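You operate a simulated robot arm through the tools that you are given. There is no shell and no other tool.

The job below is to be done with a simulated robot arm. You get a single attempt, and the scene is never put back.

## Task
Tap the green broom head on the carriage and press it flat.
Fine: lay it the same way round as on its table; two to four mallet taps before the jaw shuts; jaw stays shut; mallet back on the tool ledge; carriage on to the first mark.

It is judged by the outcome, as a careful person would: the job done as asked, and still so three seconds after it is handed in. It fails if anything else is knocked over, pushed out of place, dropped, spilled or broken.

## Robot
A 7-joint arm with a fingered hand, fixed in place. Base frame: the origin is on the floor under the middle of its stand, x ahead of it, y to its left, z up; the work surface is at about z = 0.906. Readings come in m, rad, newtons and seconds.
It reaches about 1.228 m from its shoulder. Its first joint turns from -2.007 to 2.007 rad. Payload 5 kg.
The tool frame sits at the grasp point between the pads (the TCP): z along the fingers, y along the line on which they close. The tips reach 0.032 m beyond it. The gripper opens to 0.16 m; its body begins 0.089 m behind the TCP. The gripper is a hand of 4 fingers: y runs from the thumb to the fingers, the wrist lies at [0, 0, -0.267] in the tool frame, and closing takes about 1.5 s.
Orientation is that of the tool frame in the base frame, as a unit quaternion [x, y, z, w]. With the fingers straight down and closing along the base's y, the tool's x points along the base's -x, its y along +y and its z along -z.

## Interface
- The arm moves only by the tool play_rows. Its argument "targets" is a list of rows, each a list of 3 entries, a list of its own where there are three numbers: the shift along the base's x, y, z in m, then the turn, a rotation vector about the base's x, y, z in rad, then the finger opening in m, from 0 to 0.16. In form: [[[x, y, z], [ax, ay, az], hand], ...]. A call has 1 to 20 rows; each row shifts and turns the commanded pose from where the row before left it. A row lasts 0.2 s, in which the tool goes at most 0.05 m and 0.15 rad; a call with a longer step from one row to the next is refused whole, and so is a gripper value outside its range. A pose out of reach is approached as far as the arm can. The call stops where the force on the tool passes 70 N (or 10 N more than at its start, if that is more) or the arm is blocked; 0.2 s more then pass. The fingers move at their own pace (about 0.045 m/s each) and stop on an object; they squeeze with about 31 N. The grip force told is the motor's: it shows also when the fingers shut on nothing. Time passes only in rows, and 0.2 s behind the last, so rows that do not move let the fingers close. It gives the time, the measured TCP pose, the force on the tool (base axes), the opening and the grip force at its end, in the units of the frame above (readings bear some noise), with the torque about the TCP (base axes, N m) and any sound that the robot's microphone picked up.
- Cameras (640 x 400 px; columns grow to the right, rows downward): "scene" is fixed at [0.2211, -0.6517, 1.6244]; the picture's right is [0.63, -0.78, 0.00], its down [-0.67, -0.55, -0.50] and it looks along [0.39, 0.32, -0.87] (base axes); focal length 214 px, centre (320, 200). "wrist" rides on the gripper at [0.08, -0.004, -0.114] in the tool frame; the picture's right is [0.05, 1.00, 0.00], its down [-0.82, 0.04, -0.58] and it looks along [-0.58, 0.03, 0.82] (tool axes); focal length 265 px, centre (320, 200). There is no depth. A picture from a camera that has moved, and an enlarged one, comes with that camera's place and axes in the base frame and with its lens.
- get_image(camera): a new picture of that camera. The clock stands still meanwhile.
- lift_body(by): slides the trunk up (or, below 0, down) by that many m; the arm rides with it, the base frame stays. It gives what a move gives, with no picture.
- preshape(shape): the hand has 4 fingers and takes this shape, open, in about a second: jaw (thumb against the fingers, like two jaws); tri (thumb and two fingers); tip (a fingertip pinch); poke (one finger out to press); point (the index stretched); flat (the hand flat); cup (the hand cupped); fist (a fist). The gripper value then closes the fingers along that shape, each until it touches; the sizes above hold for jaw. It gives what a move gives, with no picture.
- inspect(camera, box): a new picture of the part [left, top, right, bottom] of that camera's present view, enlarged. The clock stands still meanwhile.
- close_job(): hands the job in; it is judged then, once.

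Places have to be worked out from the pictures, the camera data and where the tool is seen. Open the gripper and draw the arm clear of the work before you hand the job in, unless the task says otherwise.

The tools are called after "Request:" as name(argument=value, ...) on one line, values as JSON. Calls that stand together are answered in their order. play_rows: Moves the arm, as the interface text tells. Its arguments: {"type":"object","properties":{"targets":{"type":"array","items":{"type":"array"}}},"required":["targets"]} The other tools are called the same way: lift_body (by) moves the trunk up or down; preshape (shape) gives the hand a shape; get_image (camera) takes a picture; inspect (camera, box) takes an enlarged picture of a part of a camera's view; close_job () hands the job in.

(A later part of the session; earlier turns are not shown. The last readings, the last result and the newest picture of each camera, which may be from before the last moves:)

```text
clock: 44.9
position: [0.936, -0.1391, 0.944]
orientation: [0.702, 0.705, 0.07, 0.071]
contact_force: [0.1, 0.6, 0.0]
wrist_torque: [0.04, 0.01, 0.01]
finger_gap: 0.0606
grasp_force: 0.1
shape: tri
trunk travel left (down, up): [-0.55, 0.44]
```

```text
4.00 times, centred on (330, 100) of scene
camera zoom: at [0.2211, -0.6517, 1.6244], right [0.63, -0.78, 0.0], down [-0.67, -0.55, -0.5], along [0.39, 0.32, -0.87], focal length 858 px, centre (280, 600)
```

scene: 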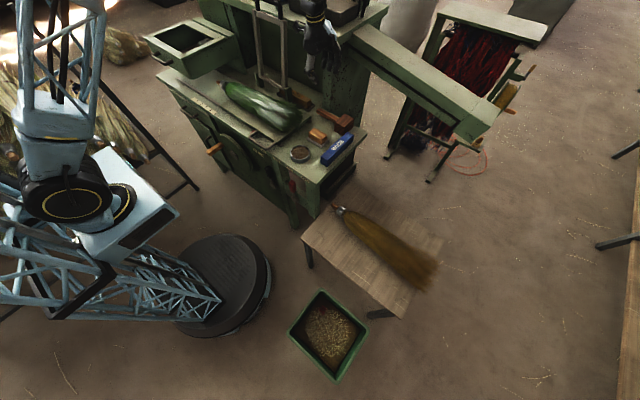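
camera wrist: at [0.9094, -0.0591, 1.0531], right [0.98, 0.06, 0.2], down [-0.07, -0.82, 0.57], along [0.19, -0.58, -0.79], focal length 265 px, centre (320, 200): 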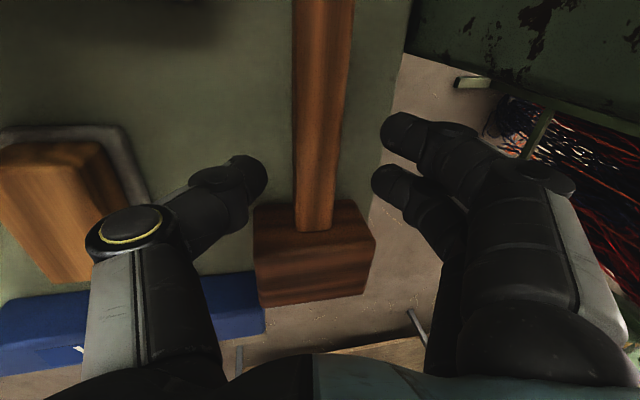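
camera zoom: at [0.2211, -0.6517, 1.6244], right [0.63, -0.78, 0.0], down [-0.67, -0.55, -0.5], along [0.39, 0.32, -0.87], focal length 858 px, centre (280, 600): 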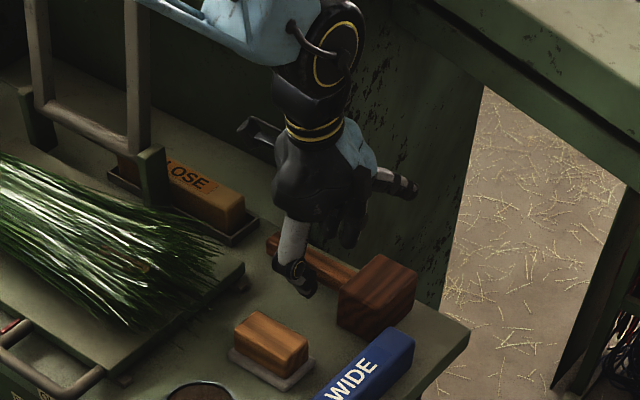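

Request:
play_rows(targets=[[[0.002, 0, -0.01], [0, 0, 0], 0.06], [[0, 0, -0.008], [0, 0, 0], 0.06], [[0, 0, 0], [0, 0, 0], 0.06]])

Request:
get_image(camera="wrist")

Request:
inspect(camera="scene", box=[290, 80, 370, 130])

```text
clock: 45.7
position: [0.9384, -0.1408, 0.9251]
orientation: [0.702, 0.705, 0.071, 0.07]
contact_force: [0.2, 0.6, 0.3]
wrist_torque: [0.0, -0.01, 0.02]
finger_gap: 0.0605
grasp_force: 0.0
shape: tri
trunk travel left (down, up): [-0.55, 0.44]
```

```text
taken
camera wrist: at [0.9113, -0.0592, 1.0347], right [0.98, 0.06, 0.2], down [-0.07, -0.82, 0.57], along [0.19, -0.58, -0.79], focal length 265 px, centre (320, 200)
```

wrist: 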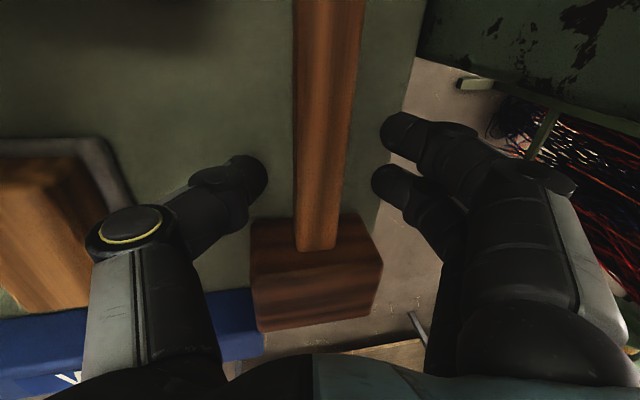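

```text
8.00 times, centred on (330, 105) of scene
camera zoom: at [0.2211, -0.6517, 1.6244], right [0.63, -0.78, 0.0], down [-0.67, -0.55, -0.5], along [0.39, 0.32, -0.87], focal length 1716 px, centre (240, 960)
```

zoom: 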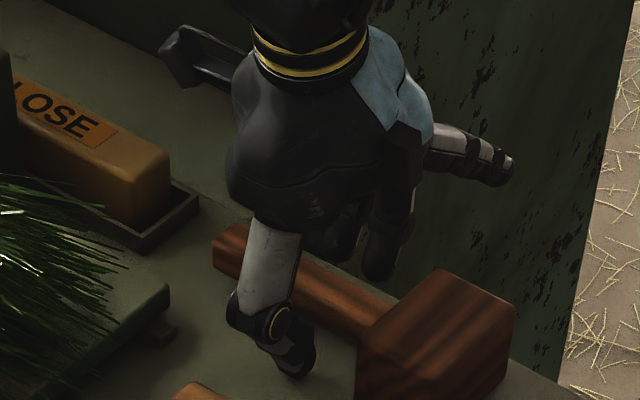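

The handle sits between thumb and fingers. I go down 4 mm more and close.

Request:
play_rows(targets=[[[0, 0, -0.004], [0, 0, 0], 0.06], [[0, 0, 0], [0, 0, 0], 0.04], [[0, 0, 0], [0, 0, 0], 0.03], [[0, 0, 0], [0, 0, 0], 0.02], [[0, 0, 0], [0, 0, 0], 0.0], [[0, 0, 0], [0, 0, 0], 0.0], [[0, 0, 0], [0, 0, 0], 0.0]])

Request:
get_image(camera="wrist")

Request:
inspect(camera="scene", box=[290, 80, 370, 130])

```text
clock: 47.3
position: [0.9385, -0.1403, 0.9203]
orientation: [0.702, 0.705, 0.07, 0.071]
contact_force: [-0.5, 0.4, 0.0]
wrist_torque: [0.03, 0.07, -0.07]
finger_gap: 0.02
grasp_force: 31.5
shape: tri
trunk travel left (down, up): [-0.55, 0.44]
```

```text
taken
camera wrist: at [0.9112, -0.0593, 1.0305], right [0.98, 0.06, 0.2], down [-0.07, -0.82, 0.57], along [0.19, -0.58, -0.79], focal length 265 px, centre (320, 200)
```

wrist: 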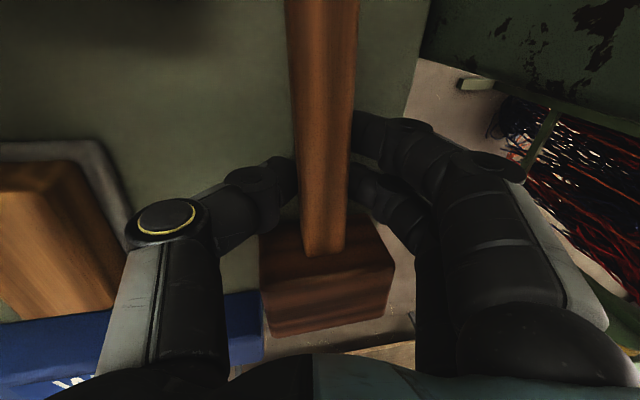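

```text
8.00 times, centred on (330, 105) of scene
camera zoom: at [0.2211, -0.6517, 1.6244], right [0.63, -0.78, 0.0], down [-0.67, -0.55, -0.5], along [0.39, 0.32, -0.87], focal length 1716 px, centre (240, 960)
```

zoom: 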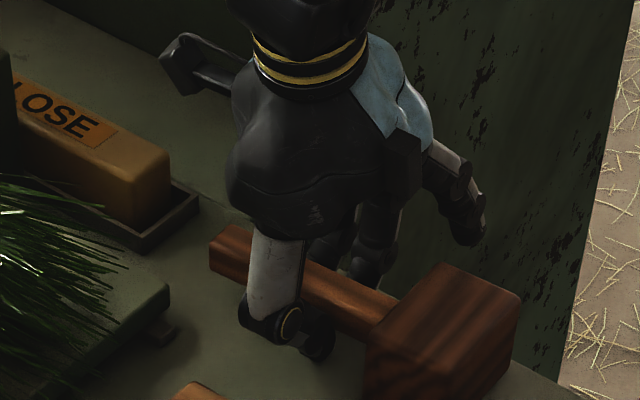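

The handle is gripped (31 N). I lift it slowly a few centimetres and check that it stays put in the grip.

Request:
play_rows(targets=[[[0, 0, 0.01], [0, 0, 0], 0.0], [[0, 0, 0.01], [0, 0, 0], 0.0], [[0, 0, 0.015], [0, 0, 0], 0.0], [[0, 0, 0.015], [0, 0, 0], 0.0]])

Request:
get_image(camera="wrist")

Request:
inspect(camera="scene", box=[280, 50, 380, 150])

```text
clock: 48.3
position: [0.939, -0.1401, 0.9704]
orientation: [0.702, 0.705, 0.07, 0.071]
contact_force: [-0.4, 1.6, -1.9]
wrist_torque: [0.11, 0.05, -0.01]
finger_gap: 0.0206
grasp_force: 30.6
shape: tri
trunk travel left (down, up): [-0.55, 0.44]
```

```text
taken
camera wrist: at [0.912, -0.0586, 1.0807], right [0.98, 0.06, 0.2], down [-0.07, -0.82, 0.57], along [0.19, -0.58, -0.79], focal length 265 px, centre (320, 200)
```

wrist: 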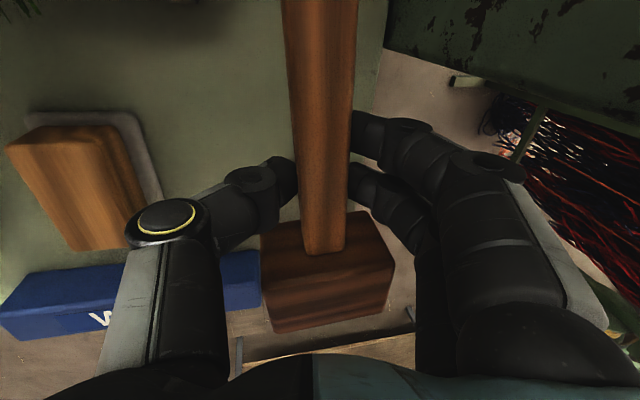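

```text
4.00 times, centred on (330, 100) of scene
camera zoom: at [0.2211, -0.6517, 1.6244], right [0.63, -0.78, 0.0], down [-0.67, -0.55, -0.5], along [0.39, 0.32, -0.87], focal length 858 px, centre (280, 600)
```

zoom: 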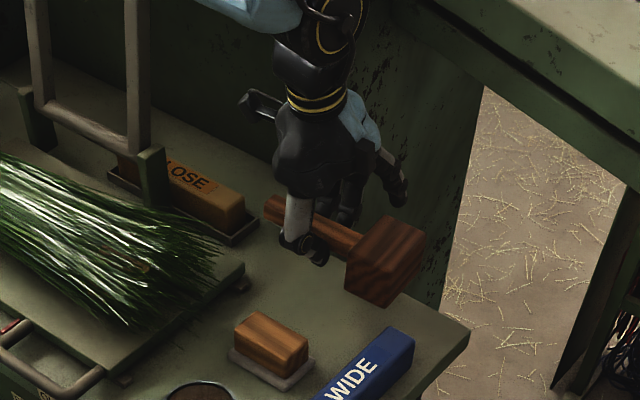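

The mallet hangs steadily in the grip. I lift it away from the post and over in front of the jaw frame at height, tilting it so the head dips below the hand for tapping.

Request:
play_rows(targets=[[[-0.01, 0, 0.02], [0, 0, 0], 0.0], [[-0.02, 0, 0.02], [0, 0, 0], 0.0], [[-0.02, 0, 0.02], [0, 0, 0], 0.0], [[-0.02, 0, 0.03], [0, 0, 0], 0.0], [[-0.02, 0, 0.03], [0, 0, 0], 0.0], [[-0.02, 0, 0.03], [0, 0, 0], 0.0], [[-0.02, 0, 0.04], [0, 0, 0], 0.0], [[-0.02, 0, 0.04], [0, 0, 0], 0.0], [[-0.02, 0.01, 0.02], [0, 0, 0], 0.0], [[-0.015, 0.03, 0], [0.05, 0, 0], 0.0], [[0, 0.03, 0], [0.05, 0, 0], 0.0], [[0, 0.03, 0], [0.05, 0, 0], 0.0], [[0, 0.03, 0], [0.05, 0, 0], 0.0], [[0, 0.03, 0], [0.05, 0, 0], 0.0], [[0, 0.03, 0], [0.05, 0, 0], 0.0], [[0, 0.03, 0], [0.05, 0, 0], 0.0], [[0, 0.03, 0], [0.05, 0, 0], 0.0], [[0, 0.03, 0], [0.05, 0, 0], 0.0], [[0, 0.03, 0], [0.05, 0, 0], 0.0]])

Request:
get_image(camera="wrist")

Request:
get_image(camera="scene")

Request:
inspect(camera="scene", box=[200, 0, 360, 130])

```text
clock: 52.3
position: [0.7547, 0.1708, 1.2207]
orientation: [0.698, 0.666, 0.243, -0.105]
contact_force: [-0.3, 1.1, -1.2]
wrist_torque: [0.09, 0.0, -0.01]
finger_gap: 0.0203
grasp_force: 31.1
shape: tri
trunk travel left (down, up): [-0.55, 0.44]
```

```text
taken
camera wrist: at [0.7268, 0.1892, 1.3554], right [0.98, -0.05, 0.2], down [-0.07, -0.99, 0.11], along [0.19, -0.13, -0.97], focal length 265 px, centre (320, 200)
```

wrist: 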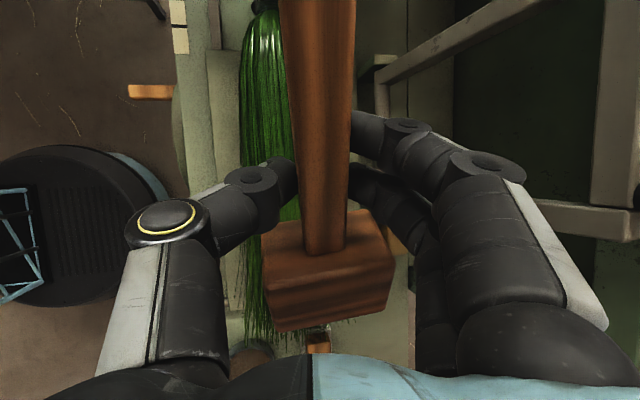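

```text
taken
```

scene: 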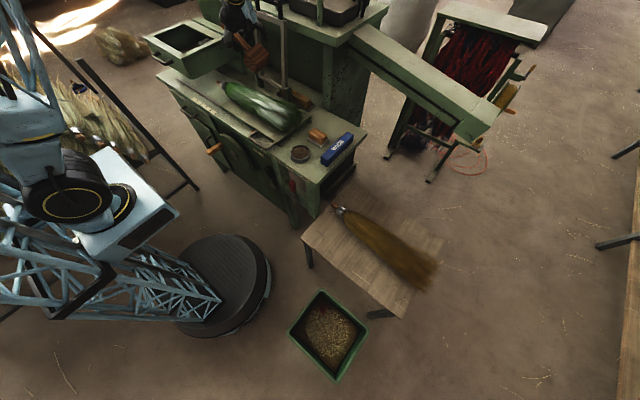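

```text
3.08 times, centred on (280, 65) of scene
camera zoom: at [0.2211, -0.6517, 1.6244], right [0.63, -0.78, 0.0], down [-0.67, -0.55, -0.5], along [0.39, 0.32, -0.87], focal length 660 px, centre (443, 615)
```

zoom: 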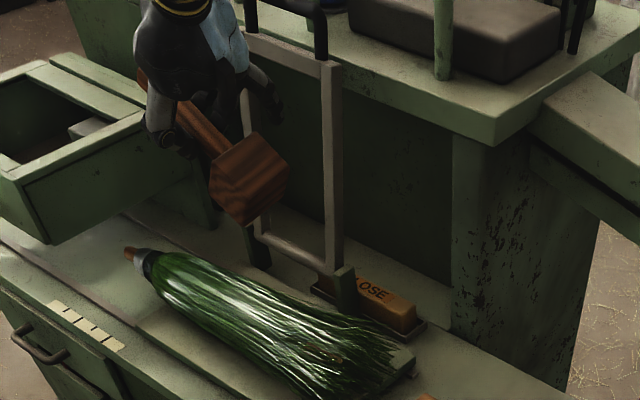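

The mallet head is over the broom's bristles. I lower to a hover a few centimetres above and look at the remaining gap.

Request:
play_rows(targets=[[[-0.002, 0, -0.02], [0, 0, 0], 0.0], [[-0.002, 0, -0.02], [0, 0, 0], 0.0], [[0, 0, -0.02], [0, 0, 0], 0.0]])

Request:
inspect(camera="scene", box=[210, 30, 330, 140])

Request:
get_image(camera="wrist")

```text
clock: 53.1
position: [0.749, 0.1701, 1.159]
orientation: [0.698, 0.665, 0.243, -0.106]
contact_force: [0.7, -0.2, -2.8]
wrist_torque: [0.12, 0.02, 0.0]
finger_gap: 0.0205
grasp_force: 31.3
shape: tri
trunk travel left (down, up): [-0.55, 0.44]
```

```text
3.64 times, centred on (270, 85) of scene
camera zoom: at [0.2211, -0.6517, 1.6244], right [0.63, -0.78, 0.0], down [-0.67, -0.55, -0.5], along [0.39, 0.32, -0.87], focal length 780 px, centre (502, 618)
```

zoom: 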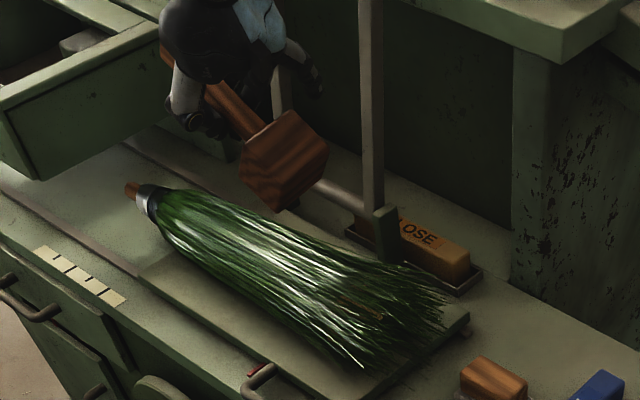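

```text
taken
camera wrist: at [0.723, 0.1885, 1.2948], right [0.98, -0.05, 0.2], down [-0.07, -0.99, 0.11], along [0.19, -0.13, -0.97], focal length 265 px, centre (320, 200)
```

wrist: 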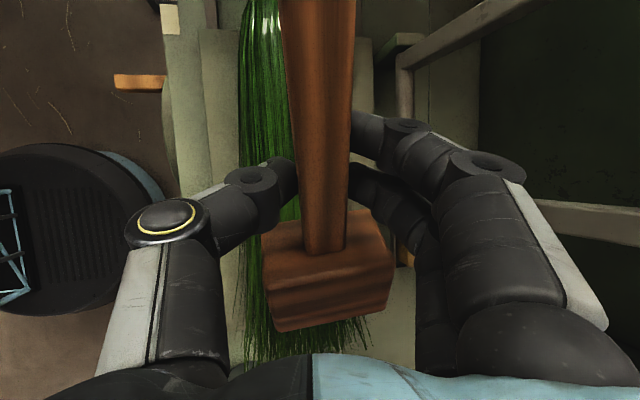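

The head's low corner is at about z≈1.07, a few centimetres above the bristles. I make the first brisk tap: 4 cm down and back up.

Request:
play_rows(targets=[[[0, 0, -0.04], [0, 0, 0], 0.0], [[0, 0, 0.04], [0, 0, 0], 0.0]])

```text
clock: 53.7
position: [0.7482, 0.1707, 1.1608]
orientation: [0.697, 0.667, 0.242, -0.105]
contact_force: [0.1, 0.1, -2.8]
wrist_torque: [0.08, 0.05, -0.02]
finger_gap: 0.0202
grasp_force: 30.9
shape: tri
trunk travel left (down, up): [-0.55, 0.44]
```

No sound and no contact sign, so the bristles are lower than that. I repeat, going 2 cm deeper.

Request:
play_rows(targets=[[[0, 0, -0.02], [0, 0, 0], 0.0], [[0, 0, -0.04], [0, 0, 0], 0.0], [[0, 0, 0.04], [0, 0, 0], 0.0], [[0, 0, 0.02], [0, 0, 0], 0.0]])

Request:
inspect(camera="scene", box=[210, 30, 330, 140])

```text
clock: 54.7
position: [0.7498, 0.1703, 1.1594]
orientation: [0.698, 0.666, 0.242, -0.104]
contact_force: [0.4, 0.5, -2.5]
wrist_torque: [0.1, 0.0, -0.02]
finger_gap: 0.0198
grasp_force: 31.0
shape: tri
trunk travel left (down, up): [-0.55, 0.44]
```

```text
3.64 times, centred on (270, 85) of scene
camera zoom: at [0.2211, -0.6517, 1.6244], right [0.63, -0.78, 0.0], down [-0.67, -0.55, -0.5], along [0.39, 0.32, -0.87], focal length 780 px, centre (502, 618)
```

zoom: 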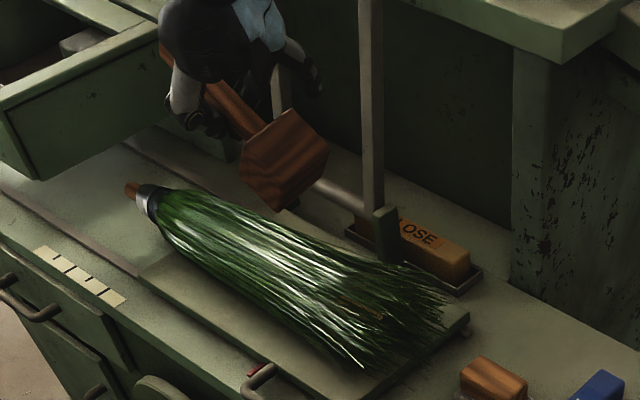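

Still no contact. I lower slowly to find the surface height (this gentle touch at most counts as one tap).

Request:
play_rows(targets=[[[0, 0, -0.03], [0, 0, 0], 0.0], [[0, 0, -0.03], [0, 0, 0], 0.0]])

Request:
inspect(camera="scene", box=[210, 30, 330, 140])

Request:
get_image(camera="wrist")

```text
clock: 55.3
position: [0.7504, 0.1688, 1.1003]
orientation: [0.697, 0.667, 0.242, -0.106]
contact_force: [-0.5, 0.7, -2.1]
wrist_torque: [0.1, 0.02, 0.01]
finger_gap: 0.0202
grasp_force: 30.8
shape: tri
trunk travel left (down, up): [-0.55, 0.44]
```

```text
3.64 times, centred on (270, 85) of scene
camera zoom: at [0.2211, -0.6517, 1.6244], right [0.63, -0.78, 0.0], down [-0.67, -0.55, -0.5], along [0.39, 0.32, -0.87], focal length 780 px, centre (502, 618)
```

zoom: 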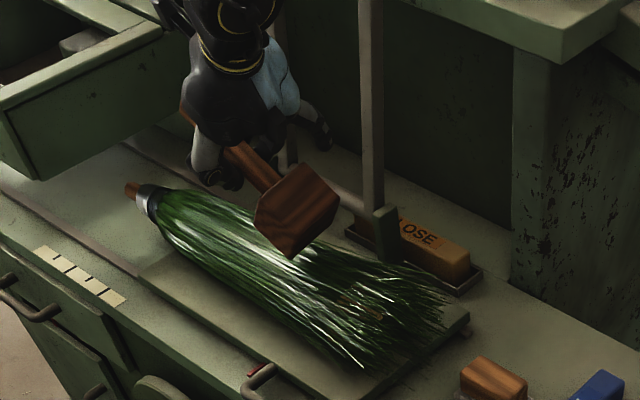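

```text
taken
camera wrist: at [0.7235, 0.1879, 1.2354], right [0.98, -0.05, 0.2], down [-0.07, -0.99, 0.11], along [0.19, -0.13, -0.97], focal length 265 px, centre (320, 200)
```

wrist: 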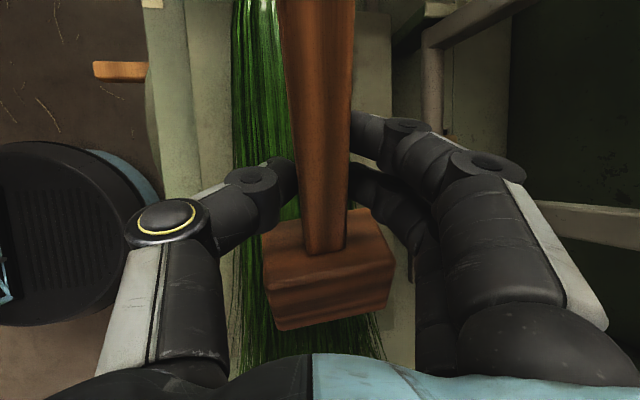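

Request:
play_rows(targets=[[[0, 0, -0.012], [0, 0, 0], 0.0]])

```text
clock: 55.7
position: [0.7511, 0.1695, 1.0886]
orientation: [0.698, 0.666, 0.242, -0.105]
contact_force: [0.5, -0.9, -2.1]
wrist_torque: [0.1, 0.02, 0.0]
finger_gap: 0.0199
grasp_force: 31.5
shape: tri
trunk travel left (down, up): [-0.55, 0.44]
```

Request:
play_rows(targets=[[[0, 0, -0.012], [0, 0, 0], 0.0]])

Request:
inspect(camera="scene", box=[240, 50, 320, 120])

```text
clock: 56.1
position: [0.7499, 0.1701, 1.0783]
orientation: [0.697, 0.667, 0.242, -0.105]
contact_force: [0.6, 0.8, -1.0]
wrist_torque: [0.02, 0.05, -0.02]
finger_gap: 0.02
grasp_force: 31.1
shape: tri
trunk travel left (down, up): [-0.55, 0.44]
```

```text
5.71 times, centred on (280, 85) of scene
camera zoom: at [0.2211, -0.6517, 1.6244], right [0.63, -0.78, 0.0], down [-0.67, -0.55, -0.5], along [0.39, 0.32, -0.87], focal length 1226 px, centre (549, 857)
```

zoom: 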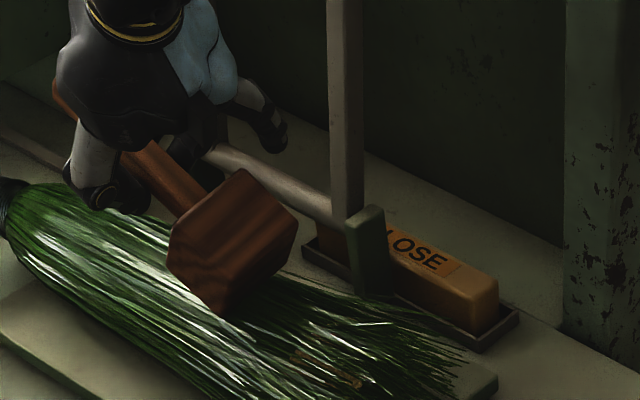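

Contact begins at TCP z≈1.078 (weight now partly borne). I lift 4 cm and then give a brisk tap, reading force and sound.

Request:
play_rows(targets=[[[0, 0, 0.02], [0, 0, 0], 0.0], [[0, 0, 0.018], [0, 0, 0], 0.0], [[0, 0, -0.046], [0, 0, 0], 0.0], [[0, 0, 0.046], [0, 0, 0], 0.0]])

```text
clock: 57.1
position: [0.7485, 0.1702, 1.1158]
orientation: [0.698, 0.666, 0.242, -0.106]
contact_force: [1.1, 0.6, -3.4]
wrist_torque: [0.08, 0.01, -0.02]
finger_gap: 0.0203
grasp_force: 31.4
shape: tri
trunk travel left (down, up): [-0.55, 0.44]
```

No sound yet — the quick reversal probably stopped short. I tap again with a slightly deeper end point and a short dwell.

Request:
play_rows(targets=[[[0, 0, -0.048], [0, 0, 0], 0.0], [[0, 0, -0.004], [0, 0, 0], 0.0]])

```text
clock: 57.7
position: [0.7491, 0.169, 1.0619]
orientation: [0.698, 0.666, 0.242, -0.104]
contact_force: [-1.3, 0.7, 4.4]
wrist_torque: [-0.32, 0.14, -0.01]
finger_gap: 0.0202
grasp_force: 31.0
shape: tri
trunk travel left (down, up): [-0.55, 0.44]
```

That was a clear tap (about 7 N push). I lift well clear and give the next tap a bit more firmly.

Request:
play_rows(targets=[[[0, 0, 0.04], [0, 0, 0], 0.0], [[0, 0, 0.03], [0, 0, 0], 0.0], [[0, 0, -0.045], [0, 0, 0], 0.0], [[0, 0, -0.04], [0, 0, 0], 0.0]])

```text
clock: 58.7
position: [0.7497, 0.1696, 1.0482]
orientation: [0.698, 0.666, 0.243, -0.105]
contact_force: [-0.9, 1.0, 1.4]
wrist_torque: [-0.25, 0.07, -0.09]
finger_gap: 0.0206
grasp_force: 31.1
shape: tri
trunk travel left (down, up): [-0.55, 0.44]
```

Contact again, softer at greater depth, so the bristles give under the mallet. I lift clear and look at the broom.

Request:
play_rows(targets=[[[0, 0, 0.045], [0, 0, 0], 0.0], [[0, 0, 0.045], [0, 0, 0], 0.0]])

Request:
inspect(camera="scene", box=[210, 30, 330, 140])

Request:
get_image(camera="wrist")

```text
clock: 59.3
position: [0.7486, 0.1696, 1.1378]
orientation: [0.697, 0.666, 0.242, -0.105]
contact_force: [0.2, 0.7, -1.8]
wrist_torque: [0.09, 0.03, -0.01]
finger_gap: 0.02
grasp_force: 31.2
shape: tri
trunk travel left (down, up): [-0.55, 0.44]
```

```text
3.64 times, centred on (270, 85) of scene
camera zoom: at [0.2211, -0.6517, 1.6244], right [0.63, -0.78, 0.0], down [-0.67, -0.55, -0.5], along [0.39, 0.32, -0.87], focal length 780 px, centre (502, 618)
```

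zoom: 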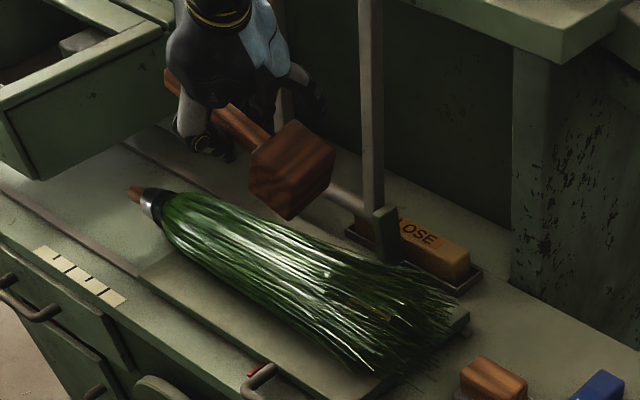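

```text
taken
camera wrist: at [0.7215, 0.1882, 1.2733], right [0.98, -0.04, 0.2], down [-0.07, -0.99, 0.11], along [0.19, -0.13, -0.97], focal length 265 px, centre (320, 200)
```

wrist: 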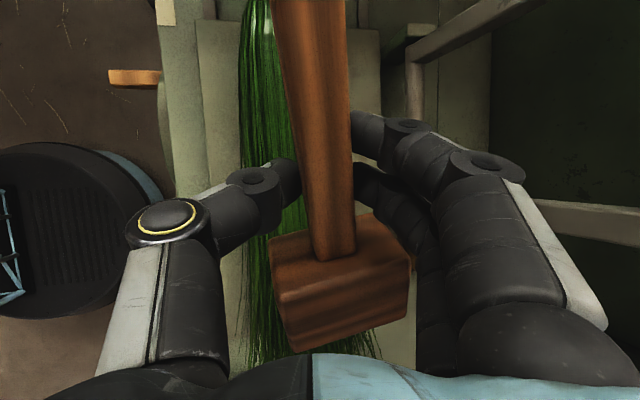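

The taps are done; the mallet head has pivoted up a little in the grip (~0.15 rad) and the broom only moved slightly. I raise the mallet and carry it back toward the ledge, levelling it on the way.

Request:
play_rows(targets=[[[0, 0, 0.04], [0, 0, 0], 0.0], [[0, 0, 0.04], [0, 0, 0], 0.0], [[0, -0.031, 0], [-0.035, 0, -0.01], 0.0], [[0, -0.031, 0], [-0.035, 0, -0.01], 0.0], [[0, -0.031, 0], [-0.035, 0, -0.01], 0.0], [[0, -0.031, 0], [-0.035, 0, -0.01], 0.0], [[0, -0.031, 0], [-0.035, 0, -0.01], 0.0], [[0, -0.031, 0], [-0.035, 0, -0.01], 0.0], [[0, -0.031, 0], [-0.035, 0, -0.01], 0.0], [[0, -0.031, 0], [-0.035, 0, -0.01], 0.0], [[0, -0.031, 0], [-0.035, 0, -0.01], 0.0], [[0, -0.031, 0], [-0.035, 0, -0.01], 0.0]])

Request:
get_image(camera="wrist")

Request:
get_image(camera="scene")

Request:
inspect(camera="scene", box=[260, 0, 380, 100])

Request:
inspect(camera="scene", box=[200, 60, 360, 170])

```text
clock: 61.9
position: [0.7494, -0.1412, 1.2174]
orientation: [0.738, 0.663, 0.126, 0.03]
contact_force: [0.0, 0.1, -2.5]
wrist_torque: [0.12, 0.02, -0.03]
finger_gap: 0.0205
grasp_force: 30.6
shape: tri
trunk travel left (down, up): [-0.55, 0.44]
```

```text
taken
camera wrist: at [0.7266, -0.0748, 1.337], right [0.97, -0.07, 0.22], down [-0.16, -0.88, 0.45], along [0.16, -0.47, -0.87], focal length 265 px, centre (320, 200)
```

wrist: 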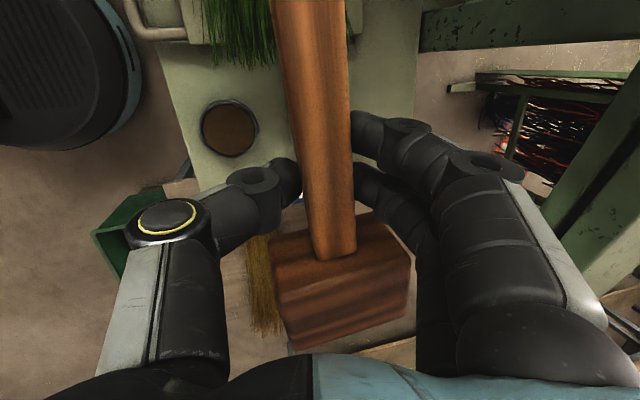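

```text
taken
```

scene: 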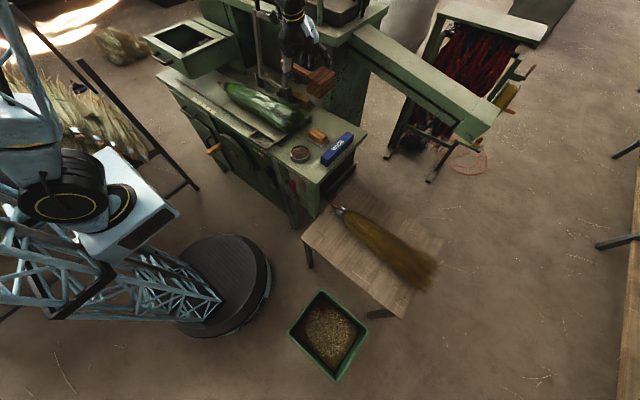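

```text
4.00 times, centred on (320, 50) of scene
camera zoom: at [0.2211, -0.6517, 1.6244], right [0.63, -0.78, 0.0], down [-0.67, -0.55, -0.5], along [0.39, 0.32, -0.87], focal length 858 px, centre (320, 800)
```

zoom: 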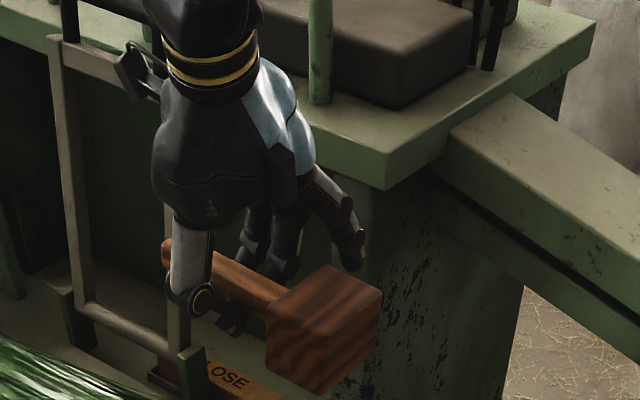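

```text
3.64 times, centred on (280, 115) of scene
camera zoom: at [0.2211, -0.6517, 1.6244], right [0.63, -0.78, 0.0], down [-0.67, -0.55, -0.5], along [0.39, 0.32, -0.87], focal length 780 px, centre (466, 509)
```

zoom: 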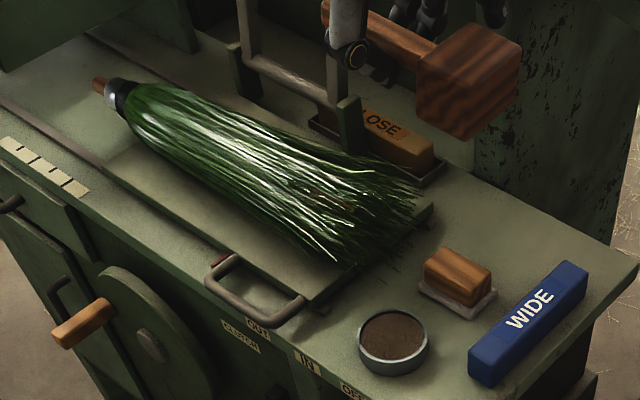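

The mallet is close to level and the broom still lies clear of the block and bowl. I bring the mallet back down along the same path to just above its old place on the ledge.

Request:
play_rows(targets=[[[0.015, 0, 0], [0, 0, 0], 0.0], [[0.02, 0, -0.02], [0, 0, 0], 0.0], [[0.02, 0, -0.04], [0, 0, 0], 0.0], [[0.02, 0, -0.04], [0, 0, 0], 0.0], [[0.02, 0, -0.03], [0, 0, 0], 0.0], [[0.02, 0, -0.03], [0, 0, 0], 0.0], [[0.02, 0, -0.03], [0, 0, 0], 0.0], [[0.02, 0, -0.02], [0, 0, 0], 0.0], [[0.02, 0, -0.02], [0, 0, 0], 0.0], [[0.01, 0, -0.01], [0, 0, 0], 0.0]])

Request:
get_image(camera="wrist")

Request:
inspect(camera="scene", box=[280, 50, 380, 150])

```text
clock: 64.1
position: [0.9342, -0.1405, 0.9769]
orientation: [0.737, 0.663, 0.128, 0.03]
contact_force: [-0.6, -0.3, -2.5]
wrist_torque: [0.11, 0.03, -0.01]
finger_gap: 0.0204
grasp_force: 31.0
shape: tri
trunk travel left (down, up): [-0.55, 0.44]
```

```text
taken
camera wrist: at [0.9121, -0.0742, 1.0974], right [0.97, -0.07, 0.22], down [-0.16, -0.88, 0.45], along [0.16, -0.47, -0.87], focal length 265 px, centre (320, 200)
```

wrist: 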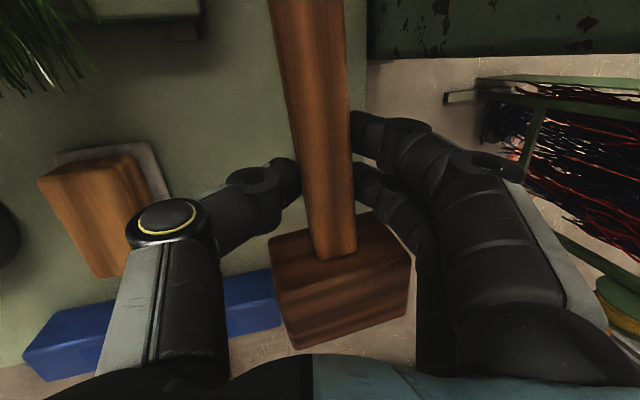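

```text
4.00 times, centred on (330, 100) of scene
camera zoom: at [0.2211, -0.6517, 1.6244], right [0.63, -0.78, 0.0], down [-0.67, -0.55, -0.5], along [0.39, 0.32, -0.87], focal length 858 px, centre (280, 600)
```

zoom: 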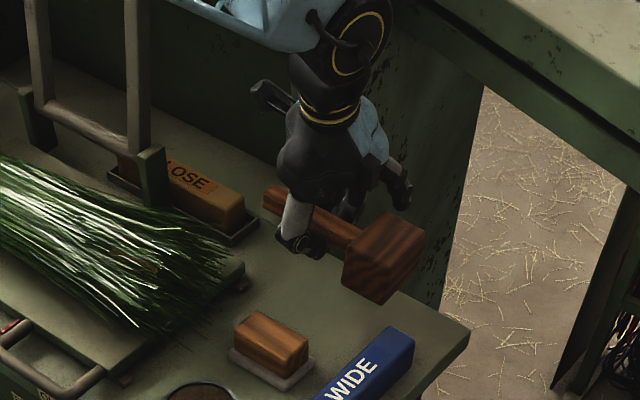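

The projected landing spot matches the mallet's original place beside the WIDE block. I lower it gently.

Request:
play_rows(targets=[[[0.002, 0, -0.015], [0, 0, 0], 0.0], [[0.001, 0, -0.015], [0, 0, 0], 0.0], [[0, 0, -0.01], [0, 0, 0], 0.0], [[0, 0, 0], [0, 0, 0], 0.0]])

Request:
inspect(camera="scene", box=[280, 50, 380, 150])

Request:
get_image(camera="wrist")

```text
clock: 65.1
position: [0.9388, -0.1403, 0.9371]
orientation: [0.737, 0.662, 0.128, 0.032]
contact_force: [0.4, 0.2, -2.0]
wrist_torque: [0.09, 0.06, -0.02]
finger_gap: 0.0203
grasp_force: 31.1
shape: tri
trunk travel left (down, up): [-0.55, 0.44]
```

```text
4.00 times, centred on (330, 100) of scene
camera zoom: at [0.2211, -0.6517, 1.6244], right [0.63, -0.78, 0.0], down [-0.67, -0.55, -0.5], along [0.39, 0.32, -0.87], focal length 858 px, centre (280, 600)
```

zoom: 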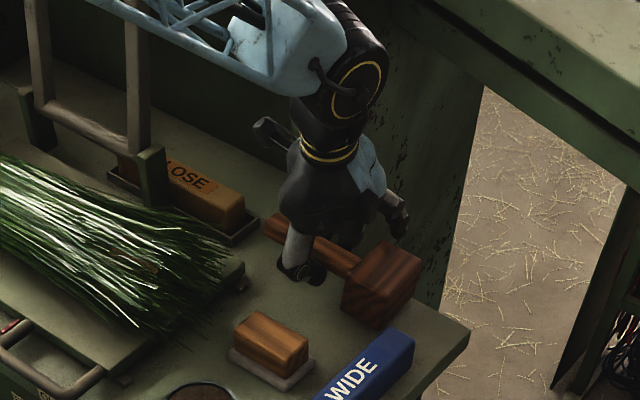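

```text
taken
camera wrist: at [0.915, -0.0741, 1.0574], right [0.97, -0.07, 0.22], down [-0.16, -0.88, 0.45], along [0.16, -0.47, -0.87], focal length 265 px, centre (320, 200)
```

wrist: 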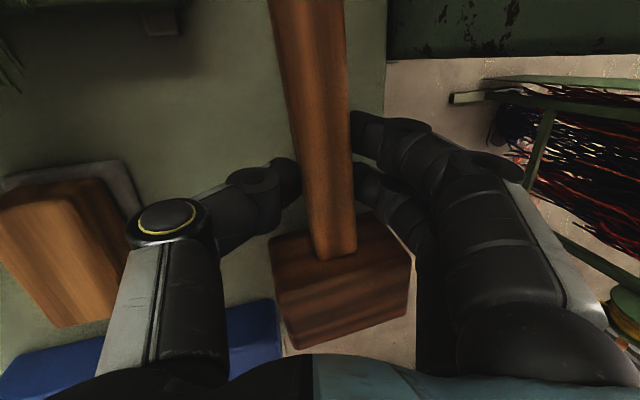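

Request:
play_rows(targets=[[[0, 0, -0.008], [0, 0, 0], 0.0], [[0, 0, 0], [0, 0, 0], 0.0]])

```text
clock: 65.7
position: [0.938, -0.1413, 0.9282]
orientation: [0.737, 0.663, 0.128, 0.03]
contact_force: [-0.8, -0.7, -2.6]
wrist_torque: [0.13, 0.05, -0.01]
finger_gap: 0.0204
grasp_force: 31.3
shape: tri
trunk travel left (down, up): [-0.55, 0.44]
```

Request:
play_rows(targets=[[[0, 0, -0.005], [0, 0, 0], 0.0], [[0, 0, 0], [0, 0, 0], 0.0]])

Request:
inspect(camera="scene", box=[300, 80, 380, 130])

```text
clock: 66.3
position: [0.9388, -0.1396, 0.9252]
orientation: [0.738, 0.662, 0.128, 0.03]
contact_force: [1.2, 0.3, -1.2]
wrist_torque: [0.03, 0.0, -0.01]
finger_gap: 0.0204
grasp_force: 30.9
shape: tri
trunk travel left (down, up): [-0.55, 0.44]
```

```text
8.00 times, centred on (340, 105) of scene
camera zoom: at [0.2211, -0.6517, 1.6244], right [0.63, -0.78, 0.0], down [-0.67, -0.55, -0.5], along [0.39, 0.32, -0.87], focal length 1716 px, centre (160, 960)
```

zoom: 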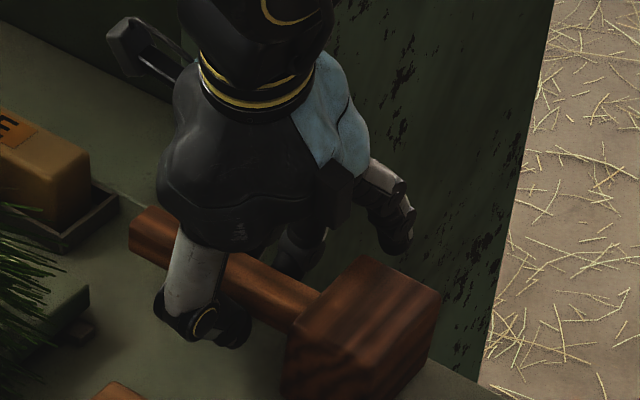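

The head has touched the ledge (weight nearly gone). I lower 3 mm more to seat it.

Request:
play_rows(targets=[[[0, 0, -0.003], [0, 0, 0], 0.0], [[0, 0, 0], [0, 0, 0], 0.0]])

```text
clock: 66.9
position: [0.9376, -0.1406, 0.9221]
orientation: [0.737, 0.664, 0.127, 0.03]
contact_force: [-1.1, -0.4, -0.2]
wrist_torque: [-0.04, -0.07, 0.02]
finger_gap: 0.0204
grasp_force: 31.0
shape: tri
trunk travel left (down, up): [-0.55, 0.44]
```

The mallet rests on the ledge. I open the hand slowly.

Request:
play_rows(targets=[[[0, 0, -0.001], [0, 0, 0], 0.015], [[0, 0, 0], [0, 0, 0], 0.022], [[0, 0, 0], [0, 0, 0], 0.03], [[0, 0, 0], [0, 0, 0], 0.045], [[0, 0, 0], [0, 0, 0], 0.06], [[0, 0, 0], [0, 0, 0], 0.06]])

Request:
get_image(camera="wrist")

Request:
inspect(camera="scene", box=[300, 80, 380, 130])

```text
clock: 68.3
position: [0.939, -0.1402, 0.9218]
orientation: [0.737, 0.663, 0.128, 0.03]
contact_force: [0.6, -0.6, 7.2]
wrist_torque: [0.02, 0.16, -0.02]
finger_gap: 0.0566
grasp_force: 0.1
shape: tri
trunk travel left (down, up): [-0.55, 0.44]
```

```text
taken
camera wrist: at [0.9147, -0.074, 1.0417], right [0.97, -0.07, 0.22], down [-0.16, -0.88, 0.45], along [0.16, -0.47, -0.87], focal length 265 px, centre (320, 200)
```

wrist: 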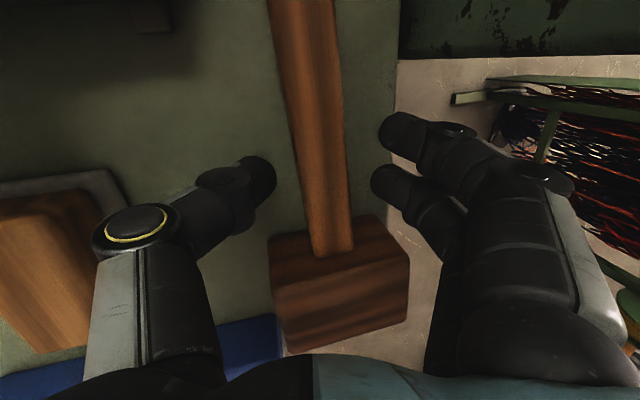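

```text
8.00 times, centred on (340, 105) of scene
camera zoom: at [0.2211, -0.6517, 1.6244], right [0.63, -0.78, 0.0], down [-0.67, -0.55, -0.5], along [0.39, 0.32, -0.87], focal length 1716 px, centre (160, 960)
```

zoom: 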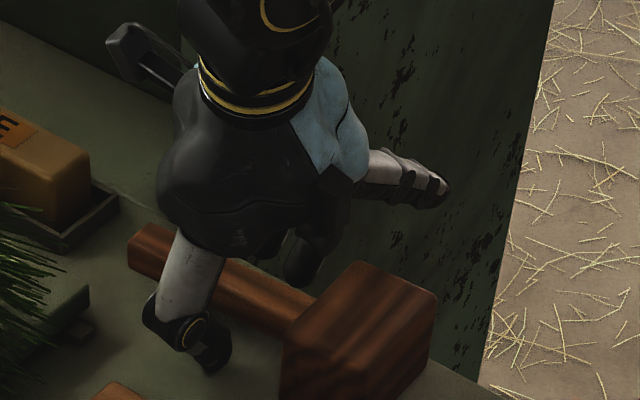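

The mallet is free; the thumb tip lightly touches the ledge. I lift straight up clear of the mallet and back away toward the front.

Request:
play_rows(targets=[[[0, 0, 0.015], [0, 0, 0], 0.06], [[0, 0, 0.025], [0, 0, 0], 0.06], [[0, 0, 0.03], [0, 0, 0], 0.06], [[-0.02, 0, 0.03], [0, 0, 0], 0.06], [[-0.03, 0, 0.03], [0, 0, 0], 0.08], [[-0.03, 0, 0.04], [0, 0, 0], 0.08], [[-0.03, 0, 0.04], [0, 0, 0], 0.08], [[-0.03, 0, 0.04], [0, 0, 0], 0.08]])

Request:
get_image(camera="wrist")

Request:
inspect(camera="scene", box=[200, 30, 380, 170])

```text
clock: 70.1
position: [0.7971, -0.1392, 1.1722]
orientation: [0.738, 0.662, 0.128, 0.031]
contact_force: [-0.4, -0.7, 0.0]
wrist_torque: [-0.02, 0.0, -0.01]
finger_gap: 0.0793
grasp_force: 0.0
shape: tri
trunk travel left (down, up): [-0.55, 0.44]
```

```text
taken
camera wrist: at [0.7734, -0.0732, 1.292], right [0.97, -0.07, 0.22], down [-0.16, -0.88, 0.45], along [0.16, -0.47, -0.87], focal length 265 px, centre (320, 200)
```

wrist: 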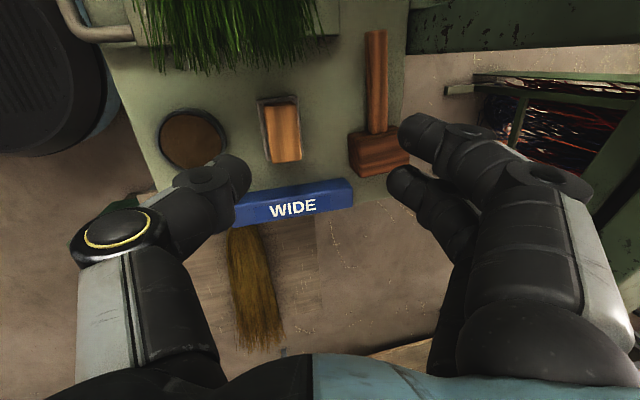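

```text
2.86 times, centred on (290, 100) of scene
camera zoom: at [0.2211, -0.6517, 1.6244], right [0.63, -0.78, 0.0], down [-0.67, -0.55, -0.5], along [0.39, 0.32, -0.87], focal length 613 px, centre (406, 486)
```

zoom: 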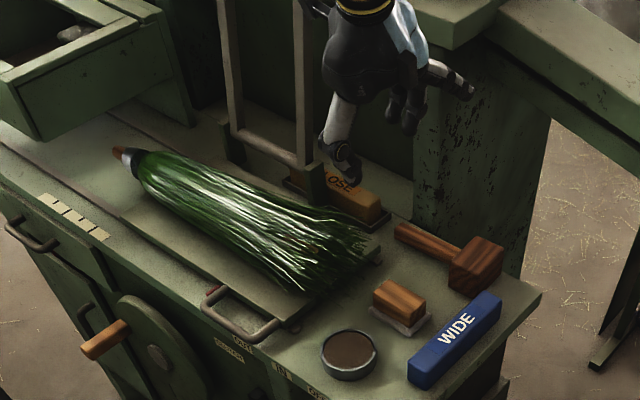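

The mallet is back on the ledge close to its original spot. Next is the jaw; I raise the trunk and return the hand to its first orientation in front of the frame to study the frame and its handle.

Request:
lift_body(by=0.3)

Request:
play_rows(targets=[[[-0.00975, 0.0299, 0.0048], [-0.02412, 0.00584, 0.1391], 0.16], [[-0.00975, 0.0299, 0.0048], [-0.02412, 0.00584, 0.1391], 0.16], [[-0.00975, 0.0299, 0.0048], [-0.02412, 0.00584, 0.1391], 0.16], [[-0.00975, 0.0299, 0.0048], [-0.02412, 0.00584, 0.1391], 0.16], [[-0.00975, 0.0299, 0.0048], [-0.02412, 0.00584, 0.1391], 0.16], [[-0.00975, 0.0299, 0.0048], [-0.02412, 0.00584, 0.1391], 0.16], [[-0.00975, 0.0299, 0.0048], [-0.02412, 0.00584, 0.1391], 0.16], [[-0.00975, 0.0299, 0.0048], [-0.02412, 0.00584, 0.1391], 0.16], [[-0.00975, 0.0299, 0.0048], [-0.02412, 0.00584, 0.1391], 0.16], [[-0.00975, 0.0299, 0.0048], [-0.02412, 0.00584, 0.1391], 0.16], [[-0.00975, 0.0299, 0.0048], [-0.02412, 0.00584, 0.1391], 0.16], [[-0.00975, 0.0299, 0.0048], [-0.02412, 0.00584, 0.1391], 0.16]])

Request:
get_image(camera="wrist")

Request:
get_image(camera="scene")

```text
clock: 73.1
position: [0.7967, -0.1402, 1.471]
orientation: [0.737, 0.663, 0.127, 0.03]
contact_force: [0.5, -0.2, -0.4]
wrist_torque: [-0.01, 0.0, -0.02]
finger_gap: 0.0794
grasp_force: 0.0
shape: tri
trunk travel left (down, up): [-0.85, 0.14]
```

```text
clock: 75.7
position: [0.6803, 0.2213, 1.5281]
orientation: [-0.003, 1.0, -0.002, 0.001]
contact_force: [-0.2, 0.9, -0.3]
wrist_torque: [-0.08, 0.01, 0.01]
finger_gap: 0.16
grasp_force: 0.1
shape: tri
trunk travel left (down, up): [-0.85, 0.14]
```

```text
taken
camera wrist: at [0.5992, 0.217, 1.6417], right [-0.06, 1.0, 0.0], down [0.81, 0.05, 0.58], along [0.58, 0.03, -0.82], focal length 265 px, centre (320, 200)
```

wrist: 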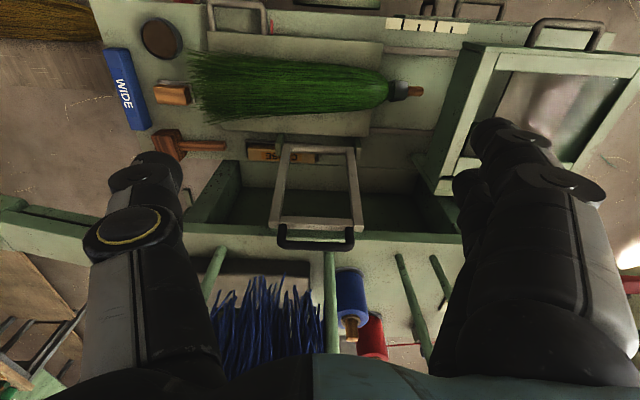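

```text
taken
```

scene: 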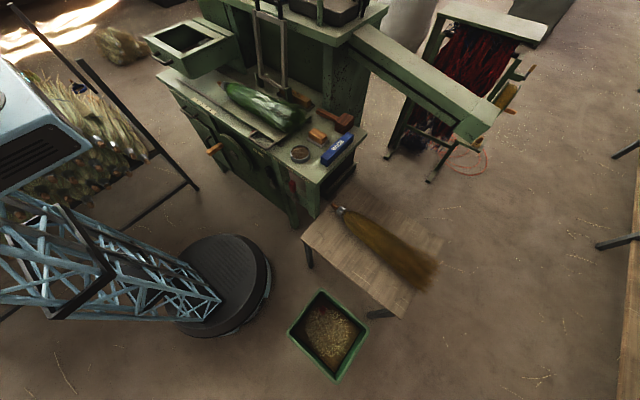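

Excellent overview. I zoom in on the frame, its handle and surroundings, and on the broom tips near the small block.

Request:
inspect(camera="wrist", box=[240, 130, 400, 260])

Request:
inspect(camera="wrist", box=[130, 20, 310, 150])

Request:
inspect(camera="wrist", box=[300, 0, 480, 130])

Request:
inspect(camera="wrist", box=[180, 200, 460, 360])

Request:
inspect(camera="scene", box=[230, 0, 350, 110])

```text
3.08 times, centred on (320, 195) of wrist
camera zoom: at [0.5992, 0.217, 1.6417], right [-0.06, 1.0, 0.0], down [0.81, 0.05, 0.58], along [0.58, 0.03, -0.82], focal length 817 px, centre (320, 215)
```

zoom: 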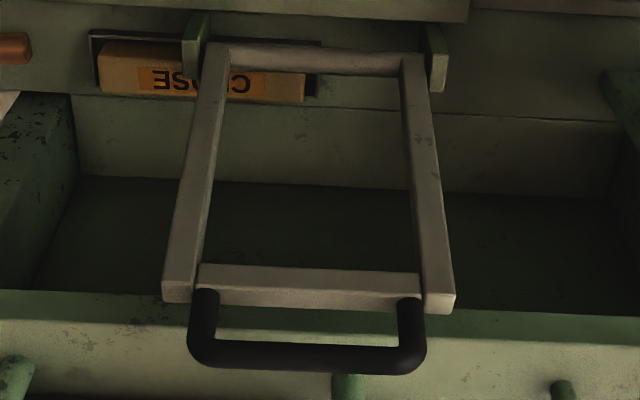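

```text
3.08 times, centred on (220, 85) of wrist
camera zoom: at [0.5992, 0.217, 1.6417], right [-0.06, 1.0, 0.0], down [0.81, 0.05, 0.58], along [0.58, 0.03, -0.82], focal length 817 px, centre (628, 554)
```

zoom: 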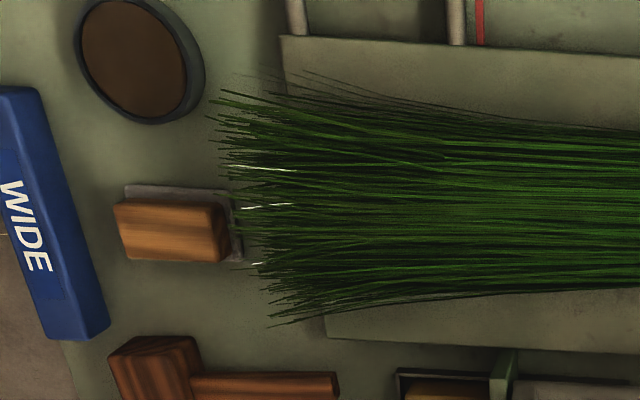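

```text
3.08 times, centred on (390, 65) of wrist
camera zoom: at [0.5992, 0.217, 1.6417], right [-0.06, 1.0, 0.0], down [0.81, 0.05, 0.58], along [0.58, 0.03, -0.82], focal length 817 px, centre (105, 615)
```

zoom: 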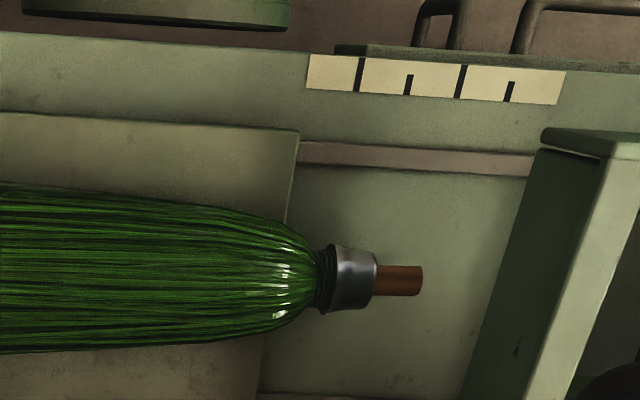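

```text
2.29 times, centred on (320, 280) of wrist
camera zoom: at [0.5992, 0.217, 1.6417], right [-0.06, 1.0, 0.0], down [0.81, 0.05, 0.58], along [0.58, 0.03, -0.82], focal length 607 px, centre (320, 17)
```

zoom: 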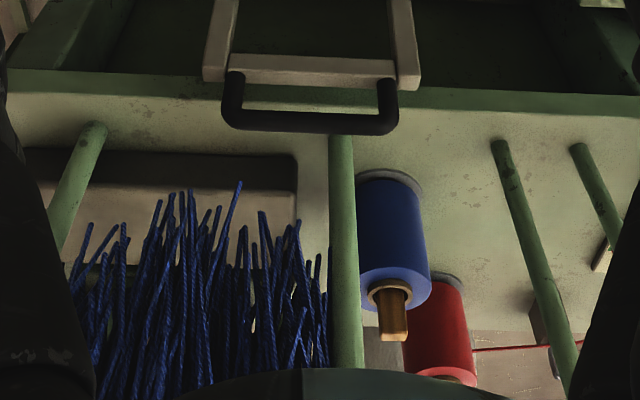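

```text
3.64 times, centred on (290, 55) of scene
camera zoom: at [0.2211, -0.6517, 1.6244], right [0.63, -0.78, 0.0], down [-0.67, -0.55, -0.5], along [0.39, 0.32, -0.87], focal length 780 px, centre (429, 727)
```

zoom: 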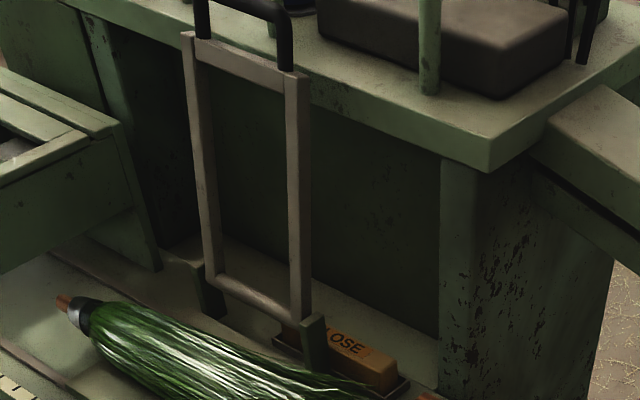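

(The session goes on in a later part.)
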